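You operate a simulated robot arm through the tools that you are given. There is no shell and no other tool. Be economical: measure what you need, move in short steps, check, and stop when the job is done.

You are at the controls of a simulated two-armed robot. One attempt, no reset.

JOB
Take the blue cloth from the right half of the bench and lay it out flat on the left half of the bench.

The check looks at the end state, three seconds after you hand in, the way a careful person would. Anything else that was tipped, shoved, dropped, spilled or broken makes it a failure. Flat cloth is picked up by pressing the open fingertips on it (5 to 10 N) and closing them slowly along it; thin cloth reads only 2 to 8 mm in the jaws.

ROBOT AND FRAMES
Two 7-joint arms with two-finger grippers on one trunk, on a base that drives. Base frame: it is fixed to the floor where the robot stands at the start and does not move with it; the origin is under the middle of the robot, x ahead of it, y to its left, z up; the surface under the hand at the start is at about z = 850. Lengths are in mm, angles in degrees, forces in N, time in s.
The left shoulder is at the start at [78, 151, 888], the right one opposite. With the tool pointing down near the work surface each hand reaches from about 100 to 760 mm from the robot's upright axis, wherever it stands, measured 20 degrees to its own side. Places, roughly: left half of the bench [700, -1600, 800]. Payload 2.54 kg a hand.
Tool frame (each hand has its own): the origin (TCP) lies between the finger pads and is the grasp point; the fingertips stand 30 mm ahead of it; z points along the fingers, y is the line along which they close. The gripper opens to 116 mm. The gripper's body begins 95 mm behind the TCP.
Orientation is that of the tool frame in the base frame, as [roll, pitch, yaw] about the fixed x, y, z axes, in that order (R = Rz(yaw) Ry(pitch) Rx(roll)). With the fingers straight down and closing along the base's y, the tool's x points along the base's -x, its y along +y and its z along -z.

CONTROLS
- The arms move only by the tool send_rows. It takes "left_moves", "right_moves" or both (then of equal length, played together; a hand with none holds still); each is a list of rows, each an object (a shift or turn left out is 0, a gripper value left out holds the last) with "delta_rot": the turn, a rotation vector about the base's x, y, z in degrees, a list of three; "delta_pos": the shift along the base's x, y, z in mm, a list of three; "fingers": the closure in counts, from 0 (fully open) to 255 (shut). In form: [{"delta_rot": [ax, ay, az], "delta_pos": [dx, dy, dz], "fingers": fingers}, ...]. A call has 1 to 10 rows; each row shifts and turns the commanded pose from where the row before left it. Each row takes 0.2 s and may step no farther than 50 mm and 8.6 degrees from the row before; otherwise, or with a gripper value out of range, the whole call is refused. A pose out of reach is approached as far as the arm can. The call stops where the force on the tool passes 40 N (or 10 N more than at its start, if that is more) or the arm is blocked; 0.2 s more then pass. The fingers move at their own pace (about 72 mm/s each) and stop on an object; they squeeze with about 28 N. The grip force told is the motor's: it shows also when the fingers shut on nothing. Time passes only in rows, and 0.2 s behind the last, so rows that do not move let the fingers close. It gives the time, the measured TCP pose, the force on the tool (base axes), the opening and the grip force at its end, in the units of the frame above (readings bear some noise), with the torque about the TCP (base axes, N m) and any sound that the robot's microphone picked up, and new pictures: "views" is both (left out), scene, wrist or none (wrist: the cameras of the hands that moved).
- Cameras (640 x 400 px; columns grow to the right, rows downward): "scene" is now at [158.5, -11.7, 1045.2]; the picture's right is [-0.14, -0.99, 0.00], its down [-0.22, 0.03, -0.97] and it looks along [0.96, -0.14, -0.23] (base axes); focal length 218 px, centre (320, 200). "left" rides on the left gripper at [69, 15, -122] in its tool frame; the picture's right is [-0.21, 0.98, 0.00], its down [-0.83, -0.18, -0.53] and it looks along [-0.52, -0.11, 0.85] (tool axes); focal length 251 px, centre (320, 200). "right" rides on the right gripper at [69, -15, -122] in its tool frame; the picture's right is [0.21, 0.98, 0.00], its down [-0.83, 0.18, -0.53] and it looks along [-0.52, 0.11, 0.85] (tool axes); focal length 251 px, centre (320, 200). There is no depth. A picture from a camera that has moved, and an enlarged one, comes with that camera's place and axes in the base frame and with its lens.
- slide_trunk(by): slides the trunk up (or, below 0, down) by that many mm; the arms and the scene camera ride with it, the base frame stays. It gives what a move gives, with no picture.
- base_move(legs): drives the robot by 1 to 6 legs, each [ahead, left, turn to the left] in mm, mm and degrees, along the robot's own axes; the way and the turn of a leg run together, so that a leg with both is an arc; at most 1500 mm and 180 degrees a leg. The arms and the cameras ride along, it lands a little off, and it stops where it bumps. It gives what a move gives, and a new picture of the scene camera.
- pan_tilt(pan, tilt): turns the head with the scene camera to pan (to the left, within 80 degrees either way) and tilt (down, from -29 to 69), counted from straight ahead of the robot. It gives what a move gives, and a new picture of the scene camera.
- enlarge(camera, box): a new picture of the part [left, top, right, bottom] of that camera's present view, enlarged. No time passes.
- close_job(): hands the job in; it is judged then, once.

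Go step by step. Nothing tells you exact positions but the pictures and the camera data: compare them with the known pose of the tool, close in by small moves and look again before you grip or let go. The budget is 120 turns and 260 pictures, counting those below and the enlarged ones. Unless the task says otherwise, let go and move clear before handing in, and close with one line.

The tools are called by a JSON object that holds its "api" and its "payload". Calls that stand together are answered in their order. send_rows: Moves the arms, as the interface text tells. Its arguments: {"type":"object","properties":{"left_moves":{"type":"array","items":{"type":"object","properties":{"delta_rot":{"type":"array","items":{"type":"number"}},"delta_pos":{"type":"array","items":{"type":"number"}},"fingers":{"type":"number"}}}},"right_moves":{"type":"array","items":{"type":"object","properties":{"delta_rot":{"type":"array","items":{"type":"number"}},"delta_pos":{"type":"array","items":{"type":"number"}},"fingers":{"type":"number"}}}},"views":{"type":"string","enum":["both","scene","wrist","none"]}},"required":[]} The other tools are called the same way: slide_trunk (by) slides the trunk up or down; base_move (legs) drives the base; pan_tilt (pan, tilt) turns the head that bears the scene camera; enlarge (camera, box) takes an enlarged picture of a part of a camera's view; close_job () hands the job in.

At the start:

```text
time_s: 0.0
left_eef_pos: [391.6, 112.1, 1009.1]
left_tcp_rot: [-179.9, 0.0, -180.0]
left_contact_force: [-0.1, 1.0, 0.6]
left_torque: [0.0, 0.01, 0.0]
left_grip_width: 116.0
left_gripper_force: 0.0
right_eef_pos: [409.5, -254.4, 1046.3]
right_tcp_rot: [-179.9, 0.0, -180.0]
right_contact_force: [0.7, -0.1, -0.2]
right_torque: [0.0, 0.03, 0.0]
right_grip_width: 115.8
right_gripper_force: 0.0
trunk travel left (down, up): [-125.0, 164.0]
robot x, y, heading: [-2.0, -2.2, -0.1]
head pan, tilt: [-8.0, 13.0]
```

scene: 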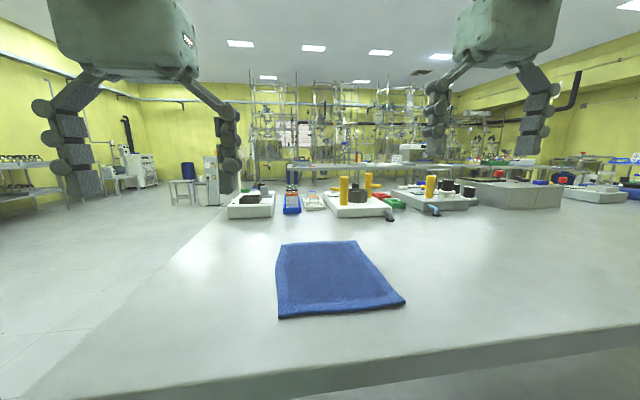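
right: 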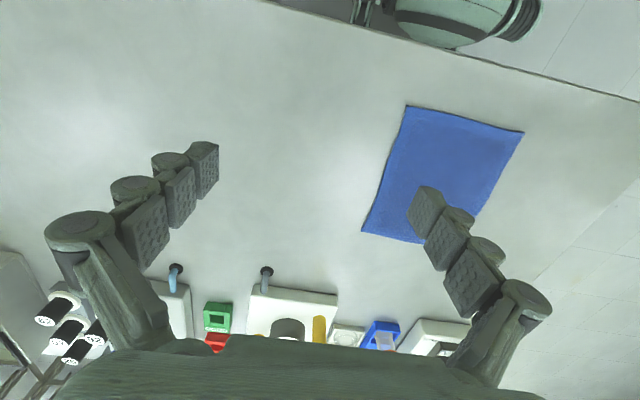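
left: 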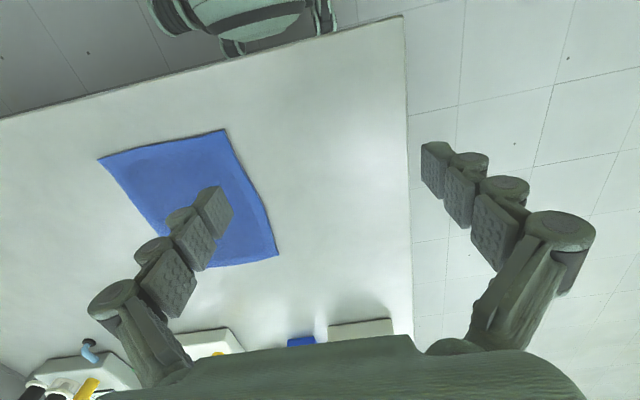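

The cloth lies just ahead, at about x 385–590, y -160 to 5. The left half is said to be to the robot's right, so I look there first.

{"api": "pan_tilt", "payload": {"pan": -75, "tilt": 20}}

{"api": "pan_tilt", "payload": {"pan": -45, "tilt": 20}}

{"api": "pan_tilt", "payload": {"pan": 0, "tilt": 45}}

```text
time_s: 1.4
left_eef_pos: [391.6, 112.6, 1009.4]
left_tcp_rot: [-179.9, -0.1, 180.0]
left_contact_force: [-0.4, 0.4, 0.1]
left_torque: [-0.02, 0.01, 0.04]
left_grip_width: 116.0
left_gripper_force: 0.1
right_eef_pos: [408.5, -253.5, 1046.2]
right_tcp_rot: [-180.0, -0.1, 180.0]
right_contact_force: [-0.5, 0.1, -0.2]
right_torque: [-0.01, 0.0, 0.0]
right_grip_width: 116.1
right_gripper_force: 0.0
trunk travel left (down, up): [-125.0, 164.0]
robot x, y, heading: [1.3, 0.0, 0.0]
head pan, tilt: [-75.0, 20.0]
camera scene: at [90.3, -88.6, 1033.8], right [-0.97, -0.26, 0.0], down [-0.09, 0.33, -0.94], along [0.24, -0.91, -0.34], focal length 218 px, centre (320, 200)
```

scene: 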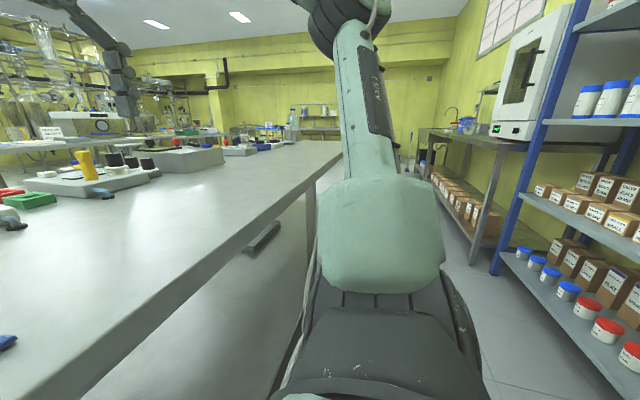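

```text
time_s: 2.3
left_eef_pos: [391.6, 112.8, 1009.1]
left_tcp_rot: [-179.9, -0.1, 180.0]
left_contact_force: [0.2, 0.7, 0.0]
left_torque: [-0.03, -0.03, 0.03]
left_grip_width: 116.0
left_gripper_force: 0.0
right_eef_pos: [409.8, -253.8, 1045.3]
right_tcp_rot: [179.9, -0.1, 180.0]
right_contact_force: [-0.1, 0.0, 0.5]
right_torque: [-0.02, -0.02, 0.01]
right_grip_width: 115.8
right_gripper_force: 0.0
trunk travel left (down, up): [-125.0, 164.0]
robot x, y, heading: [-1.2, 2.4, -0.1]
head pan, tilt: [-45.0, 20.0]
camera scene: at [131.9, -64.6, 1033.8], right [-0.71, -0.71, 0.0], down [-0.24, 0.24, -0.94], along [0.66, -0.67, -0.34], focal length 218 px, centre (320, 200)
```

scene: 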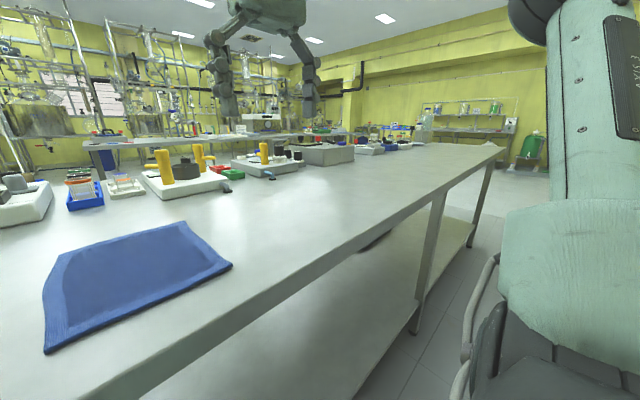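

```text
time_s: 3.5
left_eef_pos: [391.4, 114.7, 1011.0]
left_tcp_rot: [-179.9, -0.1, -180.0]
left_contact_force: [-0.2, 0.5, 0.5]
left_torque: [0.02, 0.03, 0.0]
left_grip_width: 116.3
left_gripper_force: 0.1
right_eef_pos: [409.0, -254.0, 1046.0]
right_tcp_rot: [-180.0, 0.0, 179.9]
right_contact_force: [0.3, 0.7, 0.3]
right_torque: [0.02, 0.02, -0.02]
right_grip_width: 115.6
right_gripper_force: 0.0
trunk travel left (down, up): [-125.0, 164.0]
robot x, y, heading: [0.5, 0.9, 0.1]
head pan, tilt: [0.0, 45.0]
camera scene: at [147.4, 1.2, 995.2], right [0.0, -1.0, 0.0], down [-0.71, 0.0, -0.71], along [0.71, 0.0, -0.71], focal length 218 px, centre (320, 200)
```

scene: 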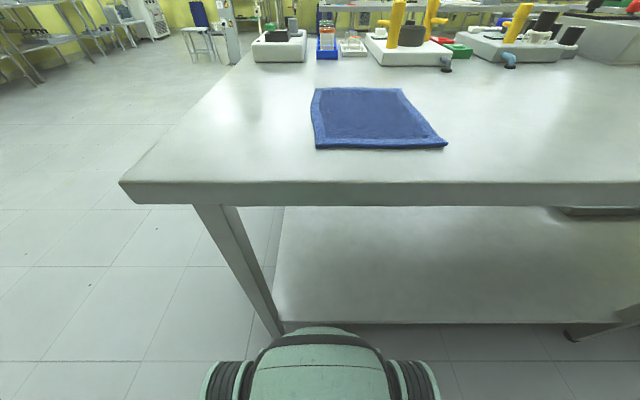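

The bench runs off to the right (y down to about -2400), and its near strip is clear there. I'll turn both hands 90° so they close along x with the cameras facing outward, then bring them over the two near corners.

{"api": "send_rows", "payload": {"left_moves": [{"delta_rot": [0, 0, -8.5], "fingers": 185}, {"delta_rot": [0, 0, -8.5]}, {"delta_rot": [0, 0, -8.5]}, {"delta_rot": [0, 0, -8.5]}, {"delta_rot": [0, 0, -8.5]}, {"delta_rot": [0, 0, -8.5]}, {"delta_rot": [0, 0, -8.5]}, {"delta_rot": [0, 0, -8.5]}, {"delta_rot": [0, 0, -8.5]}, {"delta_rot": [0, 0, -8.5]}], "right_moves": [{"delta_rot": [0, 0, 8.5], "fingers": 185}, {"delta_rot": [0, 0, 8.5]}, {"delta_rot": [0, 0, 8.5]}, {"delta_rot": [0, 0, 8.5]}, {"delta_rot": [0, 0, 8.5]}, {"delta_rot": [0, 0, 8.5]}, {"delta_rot": [0, 0, 8.5]}, {"delta_rot": [0, 0, 8.5]}, {"delta_rot": [0, 0, 8.5]}, {"delta_rot": [0, 0, 8.5]}], "views": "both"}}

```text
time_s: 5.7
left_eef_pos: [391.7, 114.5, 1009.9]
left_tcp_rot: [-180.0, 0.0, 94.9]
left_contact_force: [0.5, 0.0, -0.3]
left_torque: [0.02, 0.0, 0.0]
left_grip_width: 32.1
left_gripper_force: 0.2
right_eef_pos: [317.5, -126.8, 953.5]
right_tcp_rot: [-180.0, 0.2, -95.2]
right_contact_force: [0.1, -0.3, 0.0]
right_torque: [0.01, -0.02, 0.01]
right_grip_width: 32.1
right_gripper_force: 0.0
right hand out of reach, approached as far as the arm can: row 5, 6, 7, 8, 9, 10
trunk travel left (down, up): [-125.0, 164.0]
robot x, y, heading: [1.3, -1.9, 0.0]
head pan, tilt: [0.0, 45.0]
camera scene: at [147.4, 1.3, 995.2], right [0.0, -1.0, 0.0], down [-0.71, 0.0, -0.71], along [0.71, 0.0, -0.71], focal length 218 px, centre (320, 200)
camera right: at [327.6, -197.5, 1075.0], right [-0.99, -0.13, 0.0], down [-0.11, 0.84, 0.54], along [-0.07, 0.53, -0.84], focal length 251 px, centre (320, 200)
camera left: at [401.0, 183.4, 1132.0], right [0.99, -0.13, 0.0], down [-0.11, -0.84, 0.53], along [-0.07, -0.53, -0.85], focal length 251 px, centre (320, 200)
```

scene: 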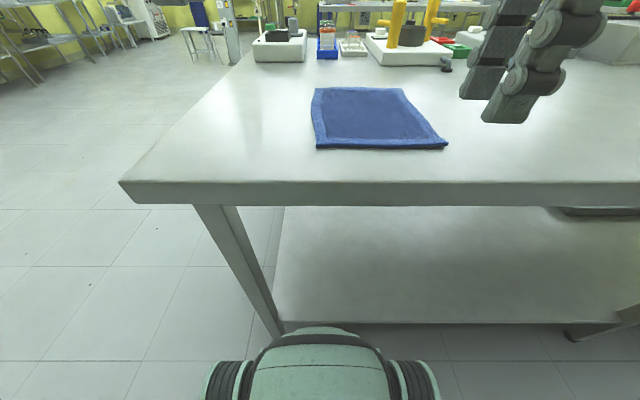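
right: 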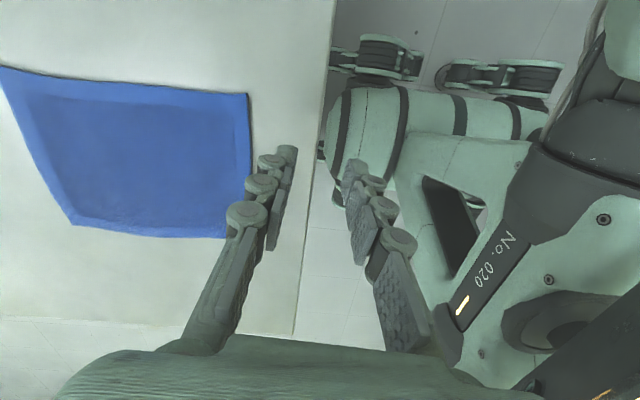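
left: 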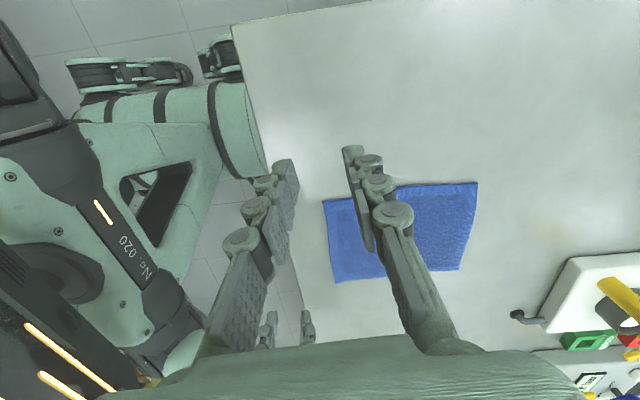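

The right arm hit a limit at its outer spot, while the left is fine. I move the right hand's target in toward its corner, still above the cloth, where it mirrors the left's reach.

{"api": "send_rows", "payload": {"right_moves": [{"delta_pos": [0, 30, -10]}, {"delta_pos": [0, 30, -10]}, {"delta_pos": [0, 30, -10]}, {"delta_pos": [0, 27, -10]}, {}], "views": "both"}}

```text
time_s: 6.8
left_eef_pos: [390.8, 113.8, 1010.0]
left_tcp_rot: [-180.0, -0.1, 95.1]
left_contact_force: [-0.2, 0.2, -0.1]
left_torque: [0.02, -0.06, 0.0]
left_grip_width: 32.1
left_gripper_force: 0.1
right_eef_pos: [316.4, -56.5, 913.1]
right_tcp_rot: [180.0, 0.0, -95.1]
right_contact_force: [0.8, -0.1, 0.2]
right_torque: [0.0, -0.01, -0.02]
right_grip_width: 31.8
right_gripper_force: 0.0
right hand out of reach, approached as far as the arm can: row 3, 4
trunk travel left (down, up): [-125.0, 164.0]
robot x, y, heading: [2.9, 1.4, 0.1]
head pan, tilt: [0.0, 45.0]
camera scene: at [147.4, 1.3, 995.1], right [0.0, -1.0, 0.0], down [-0.71, 0.0, -0.71], along [0.71, 0.0, -0.71], focal length 218 px, centre (320, 200)
camera right: at [326.5, -127.4, 1034.3], right [-0.99, -0.13, 0.0], down [-0.11, 0.84, 0.54], along [-0.07, 0.53, -0.84], focal length 251 px, centre (320, 200)
```

scene: 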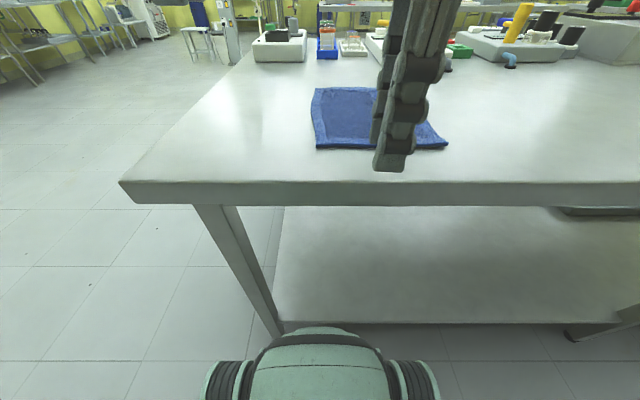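
right: 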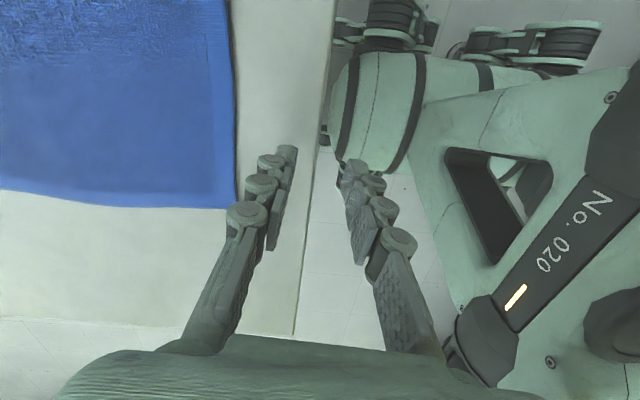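

The commanded pose follows what was reached, so I now bring the right hand forward and up, over its corner.

{"api": "send_rows", "payload": {"right_moves": [{"delta_pos": [5, -20, 27]}, {"delta_pos": [20, -29, 20], "delta_rot": [0, 0, 2.5]}, {"delta_pos": [25, -29, 0], "delta_rot": [0, 0, 2.5]}, {"delta_pos": [24, 0, 0]}, {"delta_pos": [24, 0, 0]}, {}], "views": "both"}}

```text
time_s: 8.2
left_eef_pos: [390.0, 113.0, 1010.7]
left_tcp_rot: [-179.9, 0.0, 95.0]
left_contact_force: [0.1, -0.1, -0.1]
left_torque: [-0.02, -0.02, 0.0]
left_grip_width: 31.9
left_gripper_force: 0.0
right_eef_pos: [328.2, -91.1, 938.8]
right_tcp_rot: [-180.0, 0.1, -90.2]
right_contact_force: [0.0, 0.0, 1.3]
right_torque: [0.01, 0.02, 0.02]
right_grip_width: 31.7
right_gripper_force: 0.1
right hand out of reach, approached as far as the arm can: row 2, 3, 4, 5
trunk travel left (down, up): [-125.0, 164.0]
robot x, y, heading: [3.6, 1.6, -0.2]
head pan, tilt: [0.0, 45.0]
camera scene: at [147.4, 1.3, 995.1], right [0.0, -1.0, 0.0], down [-0.71, 0.0, -0.71], along [0.71, 0.0, -0.71], focal length 218 px, centre (320, 200)
camera right: at [343.8, -159.9, 1060.9], right [-0.98, -0.21, 0.0], down [-0.18, 0.83, 0.53], along [-0.11, 0.52, -0.85], focal length 251 px, centre (320, 200)
```

scene: 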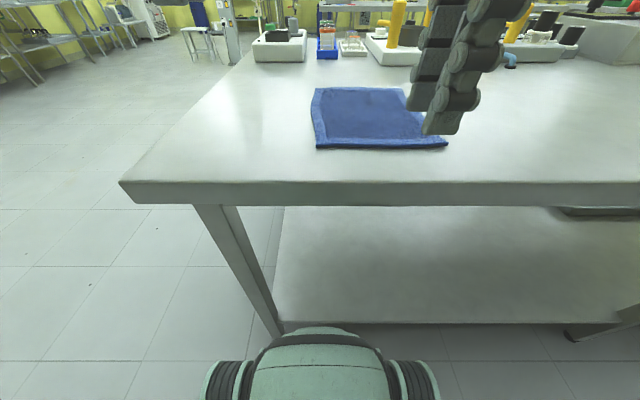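
right: 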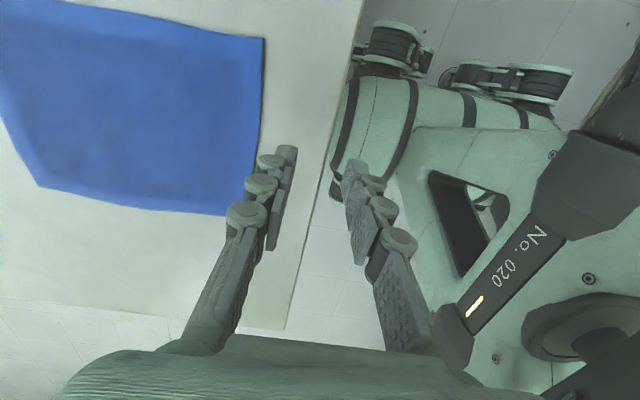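

At that yaw the right arm can't reach forward, so I turn it back to about 45° and go for a diagonal corner pinch.

{"api": "send_rows", "payload": {"right_moves": [{"delta_rot": [0, 0, -7.5], "delta_pos": [0, -10, 10]}, {"delta_rot": [0, 0, -7.5], "delta_pos": [0, -10, 10]}, {"delta_rot": [0, 0, -7.5], "delta_pos": [10, -10, 0]}, {"delta_rot": [0, 0, -7.5], "delta_pos": [20, -10, 0]}, {"delta_rot": [0, 0, -7.5], "delta_pos": [20, -6, 0]}, {"delta_rot": [0, 0, -7.5], "delta_pos": [20, 0, 0]}, {"delta_pos": [18, 0, 0]}, {}], "views": "both"}}

```text
time_s: 10.1
left_eef_pos: [391.3, 114.4, 1010.1]
left_tcp_rot: [-179.8, 0.0, 95.1]
left_contact_force: [-1.1, -0.8, -0.2]
left_torque: [0.0, -0.02, 0.03]
left_grip_width: 31.9
left_gripper_force: 0.1
right_eef_pos: [414.4, -137.0, 957.6]
right_tcp_rot: [179.9, -0.1, -135.1]
right_contact_force: [0.0, 0.0, 0.8]
right_torque: [0.0, 0.01, -0.03]
right_grip_width: 32.1
right_gripper_force: 0.0
trunk travel left (down, up): [-125.0, 164.0]
robot x, y, heading: [2.9, 0.9, -0.2]
head pan, tilt: [0.0, 45.0]
camera scene: at [147.4, 1.3, 995.1], right [0.0, -1.0, 0.0], down [-0.71, 0.0, -0.71], along [0.71, 0.0, -0.71], focal length 218 px, centre (320, 200)
camera right: at [377.7, -196.3, 1079.5], right [-0.84, 0.54, 0.0], down [0.46, 0.71, 0.53], along [0.29, 0.45, -0.85], focal length 251 px, centre (320, 200)
```

scene: 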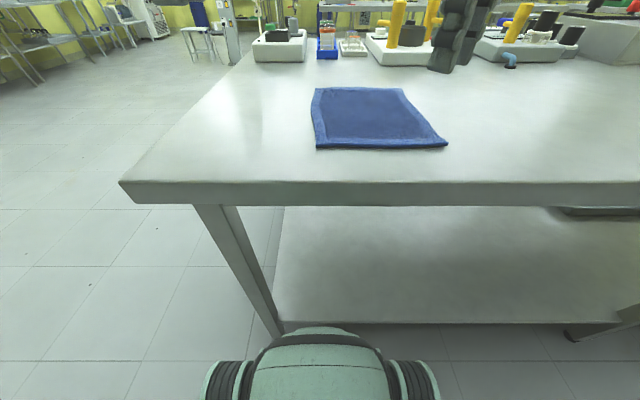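
right: 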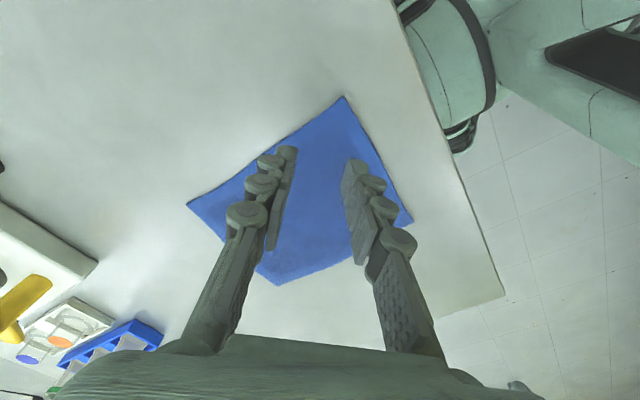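

Corners measure: near-right [384,-153], near-left [381,3], far [580,9] and [580,-149]. I bring the left hand over the near-left corner and check it.

{"api": "send_rows", "payload": {"left_moves": [{"delta_pos": [3, -32, -12]}, {"delta_pos": [4, -32, -13]}, {"delta_pos": [4, -32, -12]}, {"delta_pos": [3, -32, -13]}, {}], "right_moves": [{"delta_pos": [-2, 2, 0]}, {"delta_pos": [-2, 2, 0]}, {"delta_pos": [-2, 2, 0]}, {"delta_pos": [-1, 2, 0]}, {}], "views": "both"}}

```text
time_s: 11.2
left_eef_pos: [404.3, -13.7, 958.5]
left_tcp_rot: [-179.9, 0.0, 95.1]
left_contact_force: [0.7, -0.3, -0.6]
left_torque: [-0.01, 0.0, 0.02]
left_grip_width: 31.8
left_gripper_force: 0.1
right_eef_pos: [407.9, -129.0, 957.6]
right_tcp_rot: [179.9, 0.0, -135.0]
right_contact_force: [0.1, -0.2, -1.1]
right_torque: [0.0, 0.01, 0.03]
right_grip_width: 31.9
right_gripper_force: 0.1
trunk travel left (down, up): [-125.0, 164.0]
robot x, y, heading: [-0.5, 0.2, 0.1]
head pan, tilt: [0.0, 45.0]
camera scene: at [147.4, 1.3, 995.1], right [0.0, -1.0, 0.0], down [-0.71, 0.0, -0.71], along [0.71, 0.0, -0.71], focal length 218 px, centre (320, 200)
camera right: at [371.7, -188.4, 1079.8], right [-0.84, 0.54, 0.0], down [0.46, 0.71, 0.53], along [0.29, 0.45, -0.85], focal length 251 px, centre (320, 200)
camera left: at [414.4, 55.1, 1080.8], right [0.99, -0.13, 0.0], down [-0.11, -0.84, 0.53], along [-0.07, -0.53, -0.85], focal length 251 px, centre (320, 200)
```

scene: 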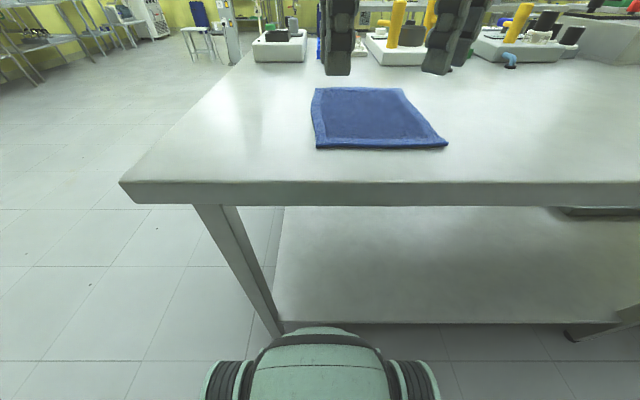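
right: 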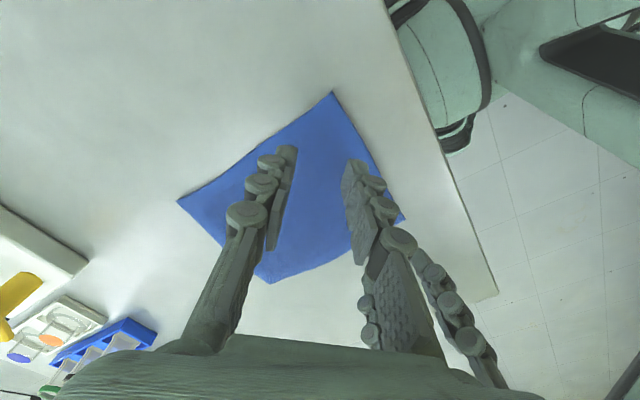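
left: 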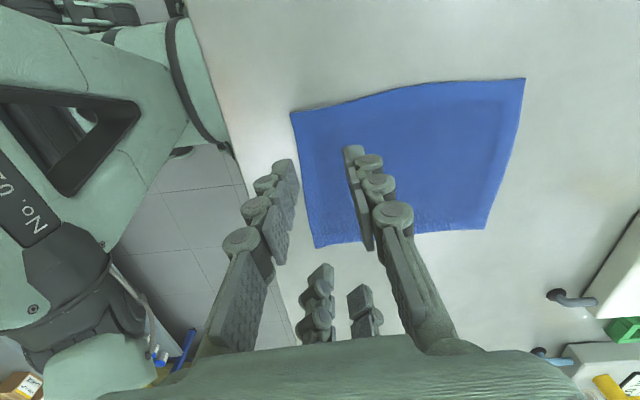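

Both hands sit right over the corners. I descend most of the way now.

{"api": "send_rows", "payload": {"left_moves": [{"delta_pos": [4, 0, -20]}, {"delta_pos": [0, 0, -20]}, {"delta_pos": [0, 0, -20]}, {"delta_pos": [0, 0, -8]}, {}], "right_moves": [{"delta_pos": [0, 0, -20]}, {"delta_pos": [0, 0, -20]}, {"delta_pos": [0, 0, -20]}, {"delta_pos": [0, 0, -8]}, {}], "views": "both"}}

```text
time_s: 12.4
left_eef_pos: [409.1, -15.0, 890.9]
left_tcp_rot: [-179.9, 0.0, 95.0]
left_contact_force: [0.6, 0.7, -0.3]
left_torque: [-0.01, 0.0, -0.04]
left_grip_width: 31.9
left_gripper_force: 0.1
right_eef_pos: [410.0, -129.3, 890.2]
right_tcp_rot: [180.0, 0.0, -135.0]
right_contact_force: [0.7, -0.6, -0.3]
right_torque: [-0.02, 0.03, 0.01]
right_grip_width: 31.8
right_gripper_force: 0.0
trunk travel left (down, up): [-125.0, 164.0]
robot x, y, heading: [-2.1, 0.4, 0.2]
head pan, tilt: [0.0, 45.0]
camera scene: at [147.4, 1.3, 995.1], right [0.0, -1.0, 0.0], down [-0.71, 0.0, -0.71], along [0.71, 0.0, -0.71], focal length 218 px, centre (320, 200)
camera right: at [372.6, -188.6, 1012.2], right [-0.84, 0.54, 0.0], down [0.46, 0.71, 0.53], along [0.29, 0.45, -0.85], focal length 251 px, centre (320, 200)
camera left: at [418.7, 54.9, 1013.8], right [0.99, -0.13, 0.0], down [-0.11, -0.84, 0.53], along [-0.07, -0.53, -0.85], focal length 251 px, centre (320, 200)
```

scene: 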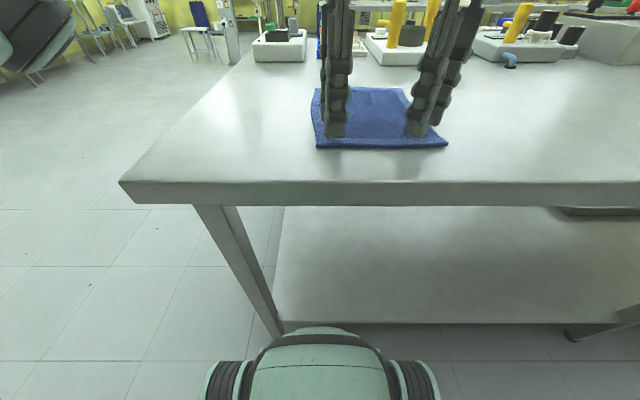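
right: 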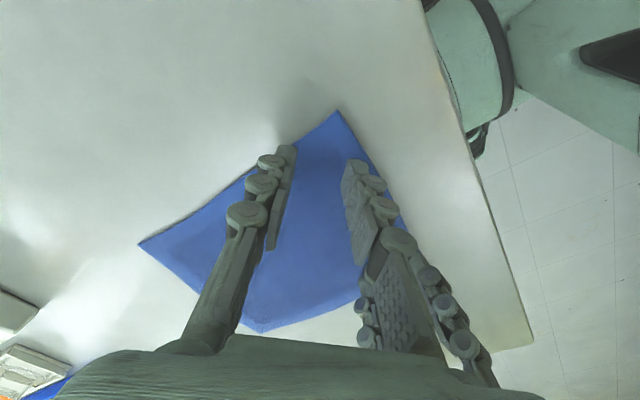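
left: 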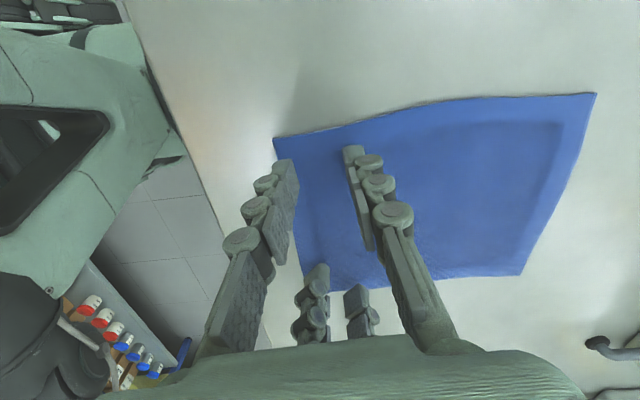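

Both near fingers are on the cloth's margins. Tips are about 10 mm up, so I continue down in small steps, reading the force.

{"api": "send_rows", "payload": {"left_moves": [{"delta_pos": [0, 0, -3]}, {"delta_pos": [0, 0, -3]}, {}], "right_moves": [{"delta_pos": [0, 0, -3]}, {"delta_pos": [0, 0, -3]}, {}], "views": "none"}}

{"api": "send_rows", "payload": {"left_moves": [{"delta_pos": [0, 0, -2]}, {}], "right_moves": [{"delta_pos": [0, 0, -2]}, {}], "views": "none"}}

```text
time_s: 13.2
left_eef_pos: [408.1, -15.5, 885.1]
left_tcp_rot: [-179.8, -0.1, 95.0]
left_contact_force: [0.7, 0.5, -0.3]
left_torque: [0.0, 0.0, 0.01]
left_grip_width: 32.1
left_gripper_force: 0.0
right_eef_pos: [410.0, -129.2, 884.6]
right_tcp_rot: [180.0, 0.1, -135.0]
right_contact_force: [-0.2, -0.7, 0.6]
right_torque: [0.02, 0.0, 0.0]
right_grip_width: 31.7
right_gripper_force: 0.1
trunk travel left (down, up): [-125.0, 164.0]
robot x, y, heading: [-1.5, -0.3, 0.3]
head pan, tilt: [0.0, 45.0]
```

```text
time_s: 13.8
left_eef_pos: [407.6, -15.6, 884.0]
left_tcp_rot: [-179.9, 0.0, 95.0]
left_contact_force: [0.1, 0.0, 0.1]
left_torque: [-0.01, 0.0, 0.0]
left_grip_width: 32.1
left_gripper_force: 0.0
right_eef_pos: [409.4, -129.4, 882.9]
right_tcp_rot: [-180.0, 0.1, -135.1]
right_contact_force: [-1.5, -0.6, 8.2]
right_torque: [-0.01, 0.04, 0.01]
right_grip_width: 32.1
right_gripper_force: 0.0
trunk travel left (down, up): [-125.0, 164.0]
robot x, y, heading: [3.6, -0.5, 0.1]
head pan, tilt: [0.0, 45.0]
```

The right hand presses with 8 N. The left needs a millimetre or so more.

{"api": "send_rows", "payload": {"left_moves": [{"delta_pos": [0, 0, -1.2]}, {}], "views": "none"}}

```text
time_s: 14.4
left_eef_pos: [407.3, -16.2, 883.9]
left_tcp_rot: [180.0, 0.1, 95.1]
left_contact_force: [0.0, 0.9, 5.3]
left_torque: [0.01, -0.06, 0.0]
left_grip_width: 31.7
left_gripper_force: 0.1
right_eef_pos: [409.2, -129.1, 883.8]
right_tcp_rot: [-179.9, 0.1, -134.9]
right_contact_force: [-0.6, -0.2, 9.8]
right_torque: [-0.04, 0.01, -0.02]
right_grip_width: 32.2
right_gripper_force: 0.1
trunk travel left (down, up): [-125.0, 164.0]
robot x, y, heading: [-2.0, 2.0, 0.0]
head pan, tilt: [0.0, 45.0]
```

Both hands are pressing at 5 to 10 N. I close the fingers slowly.

{"api": "send_rows", "payload": {"left_moves": [{"delta_pos": [0, 0, -0.3], "fingers": 193}, {"fingers": 201}, {"fingers": 209}, {"fingers": 217}, {"fingers": 225}, {"fingers": 233}, {"fingers": 241}, {"fingers": 249}, {"fingers": 255}, {}], "right_moves": [{"fingers": 193}, {"fingers": 201}, {"fingers": 209}, {"fingers": 217}, {"fingers": 225}, {"fingers": 233}, {"fingers": 241}, {"fingers": 249}, {"fingers": 255}, {}], "views": "both"}}

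```text
time_s: 16.6
left_eef_pos: [409.2, -15.6, 881.9]
left_tcp_rot: [180.0, 0.0, 94.9]
left_contact_force: [0.2, -2.3, 1.2]
left_torque: [0.0, 0.06, 0.04]
left_grip_width: 3.6
left_gripper_force: 28.1
right_eef_pos: [409.6, -128.0, 882.2]
right_tcp_rot: [-179.9, -0.1, -135.0]
right_contact_force: [-0.7, 2.1, 3.0]
right_torque: [0.07, 0.03, 0.0]
right_grip_width: 3.3
right_gripper_force: 28.1
trunk travel left (down, up): [-125.0, 164.0]
robot x, y, heading: [-3.3, 3.5, -0.3]
head pan, tilt: [0.0, 45.0]
camera scene: at [147.2, 1.3, 995.2], right [0.0, -1.0, 0.0], down [-0.71, 0.0, -0.71], along [0.71, 0.0, -0.71], focal length 218 px, centre (320, 200)
camera right: at [372.3, -188.8, 1004.1], right [-0.84, 0.54, 0.0], down [0.46, 0.71, 0.53], along [0.29, 0.45, -0.85], focal length 251 px, centre (320, 200)
camera left: at [418.2, 54.5, 1004.4], right [0.99, -0.13, 0.0], down [-0.11, -0.84, 0.53], along [-0.07, -0.53, -0.85], focal length 251 px, centre (320, 200)
```

scene: 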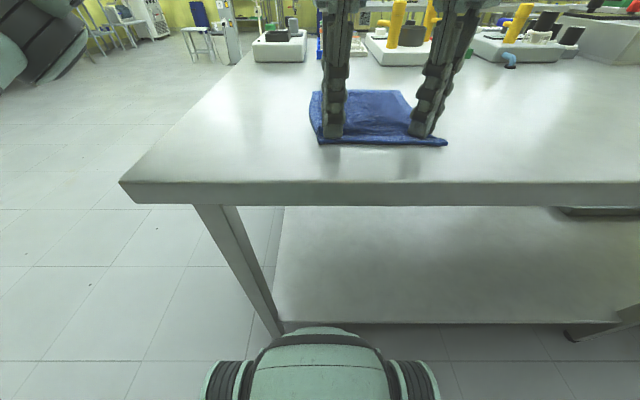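
right: 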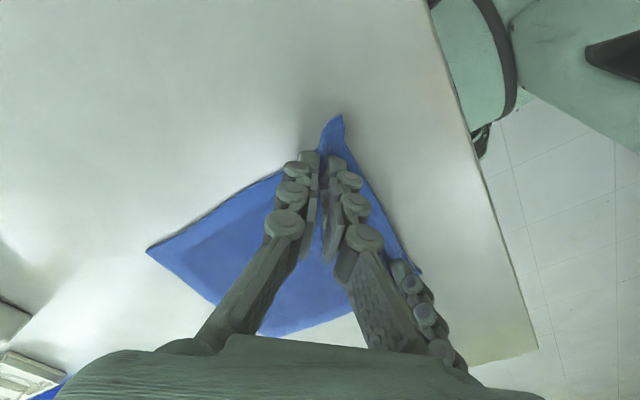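
left: 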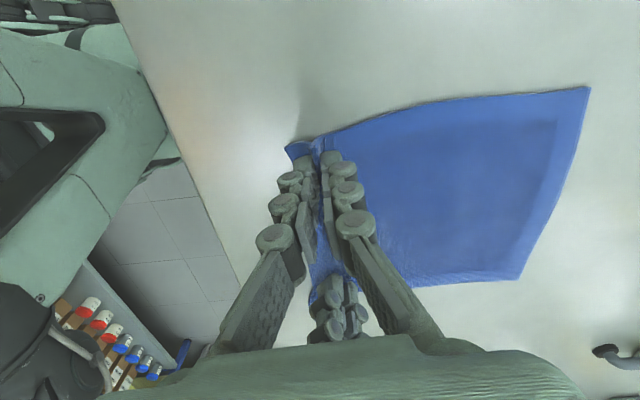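

Both hands hold cloth (3.6 and 3.3 mm). I lift them together.

{"api": "send_rows", "payload": {"left_moves": [{"delta_pos": [0, 0, 10]}, {"delta_pos": [0, 0, 15]}, {"delta_pos": [0, 0, 20]}, {"delta_pos": [0, 0, 20]}, {"delta_pos": [0, 0, 20]}, {"delta_pos": [0, 0, 20]}, {"delta_pos": [0, 0, 20]}, {"delta_pos": [0, 0, 20]}], "right_moves": [{"delta_pos": [0, 0, 10]}, {"delta_pos": [0, 0, 15]}, {"delta_pos": [0, 0, 20]}, {"delta_pos": [0, 0, 20]}, {"delta_pos": [0, 0, 20]}, {"delta_pos": [0, 0, 20]}, {"delta_pos": [0, 0, 20]}, {"delta_pos": [0, 0, 20]}], "views": "both"}}

```text
time_s: 18.4
left_eef_pos: [408.1, -14.4, 1027.6]
left_tcp_rot: [-179.9, -0.1, 95.1]
left_contact_force: [0.1, -0.5, -0.3]
left_torque: [-0.03, -0.01, -0.01]
left_grip_width: 3.7
left_gripper_force: 28.1
right_eef_pos: [409.6, -126.4, 1027.1]
right_tcp_rot: [180.0, -0.1, -135.0]
right_contact_force: [0.8, 1.2, 0.8]
right_torque: [0.0, 0.04, -0.05]
right_grip_width: 3.7
right_gripper_force: 28.0
trunk travel left (down, up): [-125.0, 164.0]
robot x, y, heading: [-0.3, 1.1, -0.2]
head pan, tilt: [0.0, 45.0]
camera scene: at [147.3, 1.3, 995.1], right [0.0, -1.0, 0.0], down [-0.71, 0.0, -0.71], along [0.71, 0.0, -0.71], focal length 218 px, centre (320, 200)
camera right: at [372.2, -186.8, 1149.1], right [-0.84, 0.54, 0.0], down [0.46, 0.71, 0.53], along [0.29, 0.45, -0.85], focal length 251 px, centre (320, 200)
camera left: at [417.4, 55.8, 1149.3], right [0.99, -0.13, 0.0], down [-0.11, -0.84, 0.53], along [-0.07, -0.53, -0.85], focal length 251 px, centre (320, 200)
```

scene: 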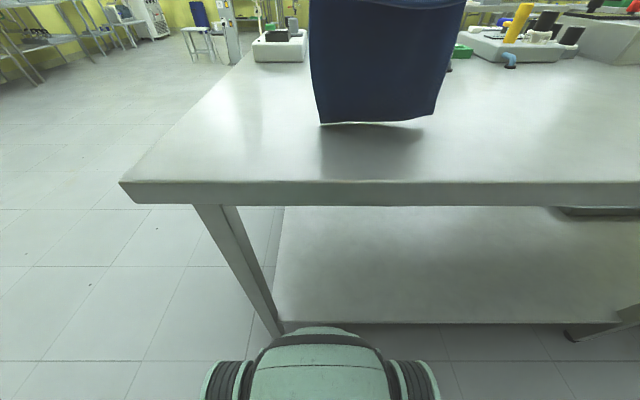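
right: 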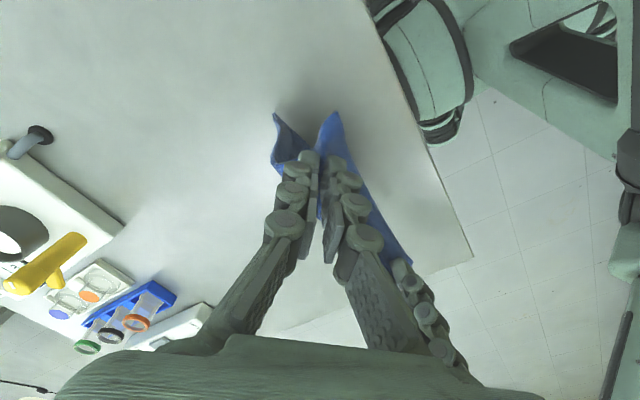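
left: 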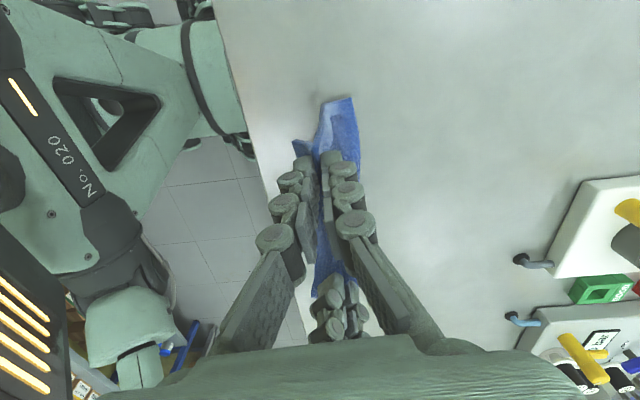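

The cloth hangs cleanly between the hands. I raise it a bit more and then drive sideways along the bench.

{"api": "send_rows", "payload": {"left_moves": [{"delta_pos": [0, 0, 20]}, {"delta_pos": [0, 0, 20]}, {"delta_pos": [0, 0, 20]}, {}], "right_moves": [{"delta_pos": [0, 0, 20]}, {"delta_pos": [0, 0, 20]}, {"delta_pos": [0, 0, 20]}, {}], "views": "scene"}}

{"api": "base_move", "payload": {"legs": [[0, -400, 0]]}}

```text
time_s: 19.4
left_eef_pos: [407.7, -16.3, 1087.3]
left_tcp_rot: [-179.8, 0.1, 94.9]
left_contact_force: [-0.3, -18.8, -2.4]
left_torque: [-0.46, -0.01, -0.01]
left_grip_width: 3.9
left_gripper_force: 27.6
right_eef_pos: [401.5, -140.4, 1074.2]
right_tcp_rot: [179.9, 0.3, -134.8]
right_contact_force: [-0.2, 18.1, 2.9]
right_torque: [0.56, -0.02, 0.13]
right_grip_width: 3.5
right_gripper_force: 28.6
right hand out of reach, approached as far as the arm can: row 2, 3
trunk travel left (down, up): [-125.0, 164.0]
robot x, y, heading: [0.4, -1.7, 0.0]
head pan, tilt: [0.0, 45.0]
camera scene: at [147.4, 1.3, 995.1], right [0.0, -1.0, 0.0], down [-0.71, 0.0, -0.71], along [0.71, 0.0, -0.71], focal length 218 px, centre (320, 200)
```

scene: 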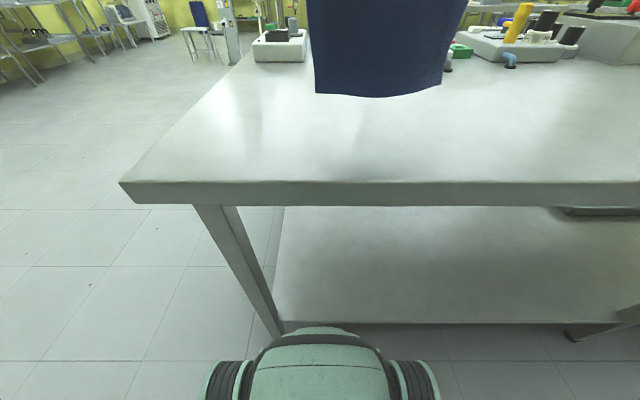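

```text
time_s: 23.8
left_eef_pos: [408.0, -408.2, 1086.8]
left_tcp_rot: [-179.9, 0.2, 94.9]
left_contact_force: [0.3, -21.1, -3.4]
left_torque: [-0.51, 0.01, 0.0]
left_grip_width: 3.6
left_gripper_force: 28.1
right_eef_pos: [401.3, -531.1, 1074.5]
right_tcp_rot: [179.9, 0.4, -135.0]
right_contact_force: [-0.3, 19.8, 3.3]
right_torque: [0.61, -0.01, 0.14]
right_grip_width: 3.7
right_gripper_force: 28.2
trunk travel left (down, up): [-125.0, 164.0]
robot x, y, heading: [0.4, -391.5, -0.1]
head pan, tilt: [0.0, 45.0]
camera scene: at [147.5, -390.4, 995.1], right [0.0, -1.0, 0.0], down [-0.71, 0.0, -0.71], along [0.71, 0.0, -0.71], focal length 218 px, centre (320, 200)
```

scene: 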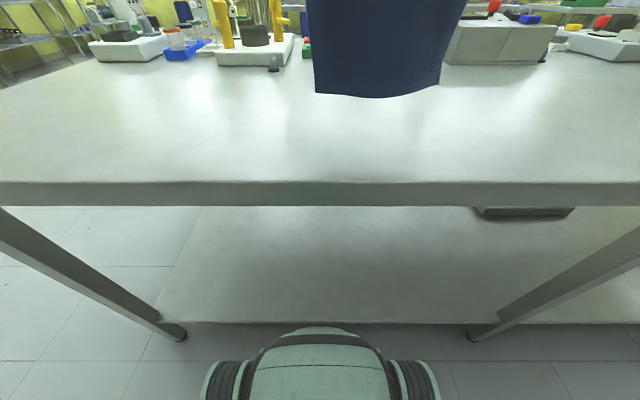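

The right arm reached its limit and is stretching the cloth with 20 N. I ease that by lowering both a little and restoring the spacing.

{"api": "send_rows", "payload": {"left_moves": [{"delta_pos": [0, 0, -15]}, {"delta_pos": [0, 0, -15]}, {}], "right_moves": [{"delta_pos": [0, 4, -9]}, {"delta_pos": [5, 6, -8]}, {}], "views": "none"}}

```text
time_s: 24.6
left_eef_pos: [406.7, -407.9, 1056.3]
left_tcp_rot: [-180.0, 0.2, 95.1]
left_contact_force: [-0.3, -0.3, 0.0]
left_torque: [-0.03, 0.03, -0.01]
left_grip_width: 3.9
left_gripper_force: 27.9
right_eef_pos: [406.2, -523.5, 1056.9]
right_tcp_rot: [179.9, 0.3, -135.0]
right_contact_force: [0.8, 0.8, -0.2]
right_torque: [-0.03, 0.03, 0.04]
right_grip_width: 3.6
right_gripper_force: 27.8
trunk travel left (down, up): [-125.0, 164.0]
robot x, y, heading: [-0.0, -390.5, 0.3]
head pan, tilt: [0.0, 45.0]
```

The tension is gone. I drive on to about y -1500.

{"api": "base_move", "payload": {"legs": [[0, -1130, 0]]}}

```text
time_s: 35.6
left_eef_pos: [408.0, -1526.3, 1056.4]
left_tcp_rot: [-179.9, 0.2, 95.0]
left_contact_force: [0.4, -0.8, 0.2]
left_torque: [-0.02, 0.0, -0.02]
left_grip_width: 3.6
left_gripper_force: 28.3
right_eef_pos: [406.9, -1640.0, 1056.8]
right_tcp_rot: [179.9, 0.3, -135.0]
right_contact_force: [0.7, -0.8, 0.3]
right_torque: [-0.03, 0.01, -0.01]
right_grip_width: 3.4
right_gripper_force: 28.3
trunk travel left (down, up): [-125.0, 164.0]
robot x, y, heading: [1.0, -1503.4, 0.1]
head pan, tilt: [0.0, 45.0]
camera scene: at [148.1, -1508.8, 995.1], right [0.0, -1.0, 0.0], down [-0.71, 0.0, -0.71], along [0.71, 0.0, -0.71], focal length 218 px, centre (320, 200)
```

scene: 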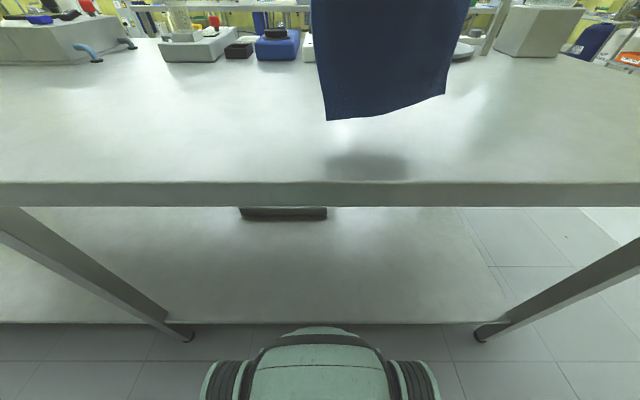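

The robot is at y about -1503, over a clear stretch. I move both hands forward while lowering a little, to start the lay-down from farther out, and check the wrist views.

{"api": "send_rows", "payload": {"left_moves": [{"delta_pos": [10, 0, -10]}, {"delta_pos": [15, 0, -10]}, {"delta_pos": [20, 0, -5]}, {"delta_pos": [20, 0, -5]}, {"delta_pos": [20, 0, 0]}, {"delta_pos": [15, 0, 0]}, {}], "right_moves": [{"delta_pos": [10, 0, -10]}, {"delta_pos": [15, 0, -10]}, {"delta_pos": [20, 0, -5]}, {"delta_pos": [20, 0, -5]}, {"delta_pos": [20, 0, 0]}, {"delta_pos": [15, 0, 0]}, {}], "views": "both"}}

```text
time_s: 37.2
left_eef_pos: [508.0, -1531.1, 1026.2]
left_tcp_rot: [180.0, 0.7, 94.8]
left_contact_force: [-2.6, -37.9, -4.1]
left_torque: [-0.95, 0.1, -0.04]
left_grip_width: 3.6
left_gripper_force: 28.0
right_eef_pos: [494.4, -1661.4, 1018.0]
right_tcp_rot: [179.7, 1.1, -134.7]
right_contact_force: [1.9, 37.7, 3.7]
right_torque: [1.09, -0.07, 0.18]
right_grip_width: 3.5
right_gripper_force: 27.4
right hand out of reach, approached as far as the arm can: row 3, 4, 5, 6
trunk travel left (down, up): [-125.0, 164.0]
robot x, y, heading: [-0.6, -1509.7, -0.1]
head pan, tilt: [0.0, 45.0]
camera scene: at [148.1, -1508.8, 995.1], right [0.0, -1.0, 0.0], down [-0.71, 0.0, -0.71], along [0.71, 0.0, -0.71], focal length 218 px, centre (320, 200)
camera right: at [456.3, -1723.6, 1138.3], right [-0.84, 0.54, 0.0], down [0.45, 0.71, 0.55], along [0.29, 0.46, -0.84], focal length 251 px, centre (320, 200)
camera left: at [517.2, -1459.9, 1147.7], right [0.99, -0.13, 0.0], down [-0.11, -0.83, 0.54], along [-0.07, -0.54, -0.84], focal length 251 px, centre (320, 200)
```

scene: 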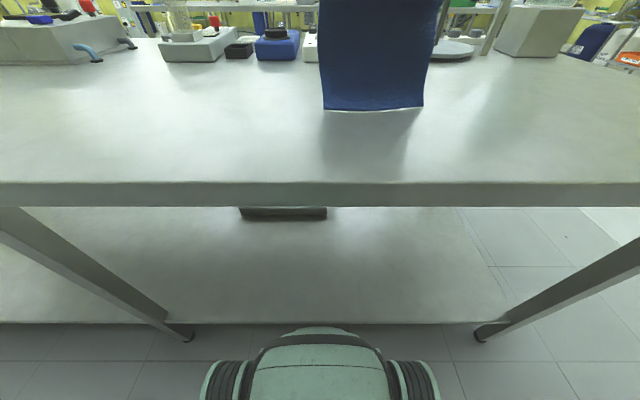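
right: 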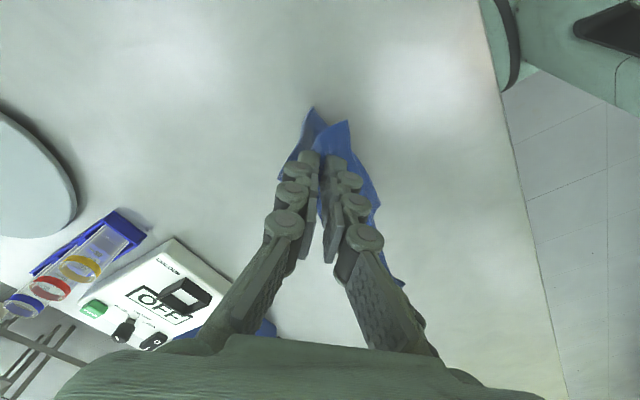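
left: 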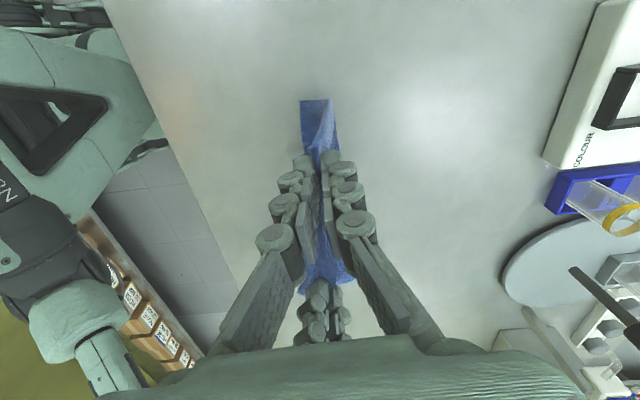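

The right arm's reach is limited by its yaw and the cloth is being stretched. I bring the left hand to it to relieve that, then turn the right hand back toward its natural yaw.

{"api": "send_rows", "payload": {"left_moves": [{"delta_pos": [-5, -6, -4]}, {"delta_pos": [-9, -7, -4]}, {}, {}, {}, {}, {}, {}], "right_moves": [{}, {}, {"delta_rot": [0, 0, -7]}, {"delta_rot": [0, 0, -7]}, {"delta_rot": [0, 0, -7]}, {"delta_rot": [0, 0, -7]}, {"delta_rot": [0, 0, -7]}, {}], "views": "both"}}

```text
time_s: 39.0
left_eef_pos: [494.4, -1540.8, 1017.9]
left_tcp_rot: [179.9, 0.5, 95.0]
left_contact_force: [2.3, -25.1, 0.5]
left_torque: [-0.64, -0.1, 0.01]
left_grip_width: 3.6
left_gripper_force: 27.5
right_eef_pos: [493.7, -1664.8, 1017.1]
right_tcp_rot: [179.7, 0.4, -169.9]
right_contact_force: [-2.7, 24.8, 0.1]
right_torque: [0.63, 0.1, 0.41]
right_grip_width: 3.3
right_gripper_force: 27.8
trunk travel left (down, up): [-125.0, 164.0]
robot x, y, heading: [3.3, -1511.7, 0.1]
head pan, tilt: [0.0, 45.0]
camera scene: at [148.1, -1508.8, 995.1], right [0.0, -1.0, 0.0], down [-0.71, 0.0, -0.71], along [0.71, 0.0, -0.71], focal length 218 px, centre (320, 200)
camera right: at [429.0, -1692.6, 1138.7], right [-0.38, 0.92, 0.0], down [0.78, 0.32, 0.54], along [0.5, 0.21, -0.84], focal length 251 px, centre (320, 200)
camera left: at [503.9, -1470.6, 1139.9], right [0.99, -0.13, 0.0], down [-0.11, -0.83, 0.54], along [-0.07, -0.54, -0.84], focal length 251 px, centre (320, 200)
```

scene: 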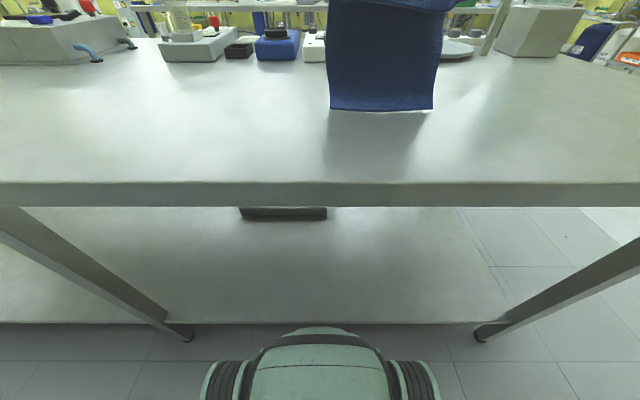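
right: 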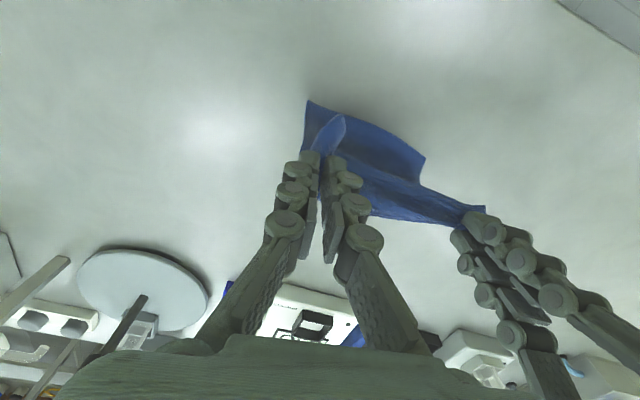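
left: 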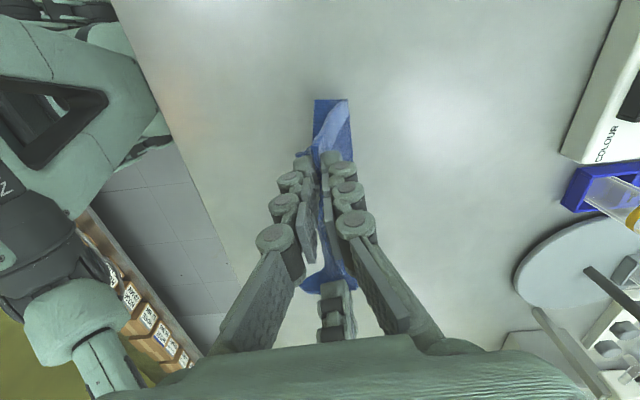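

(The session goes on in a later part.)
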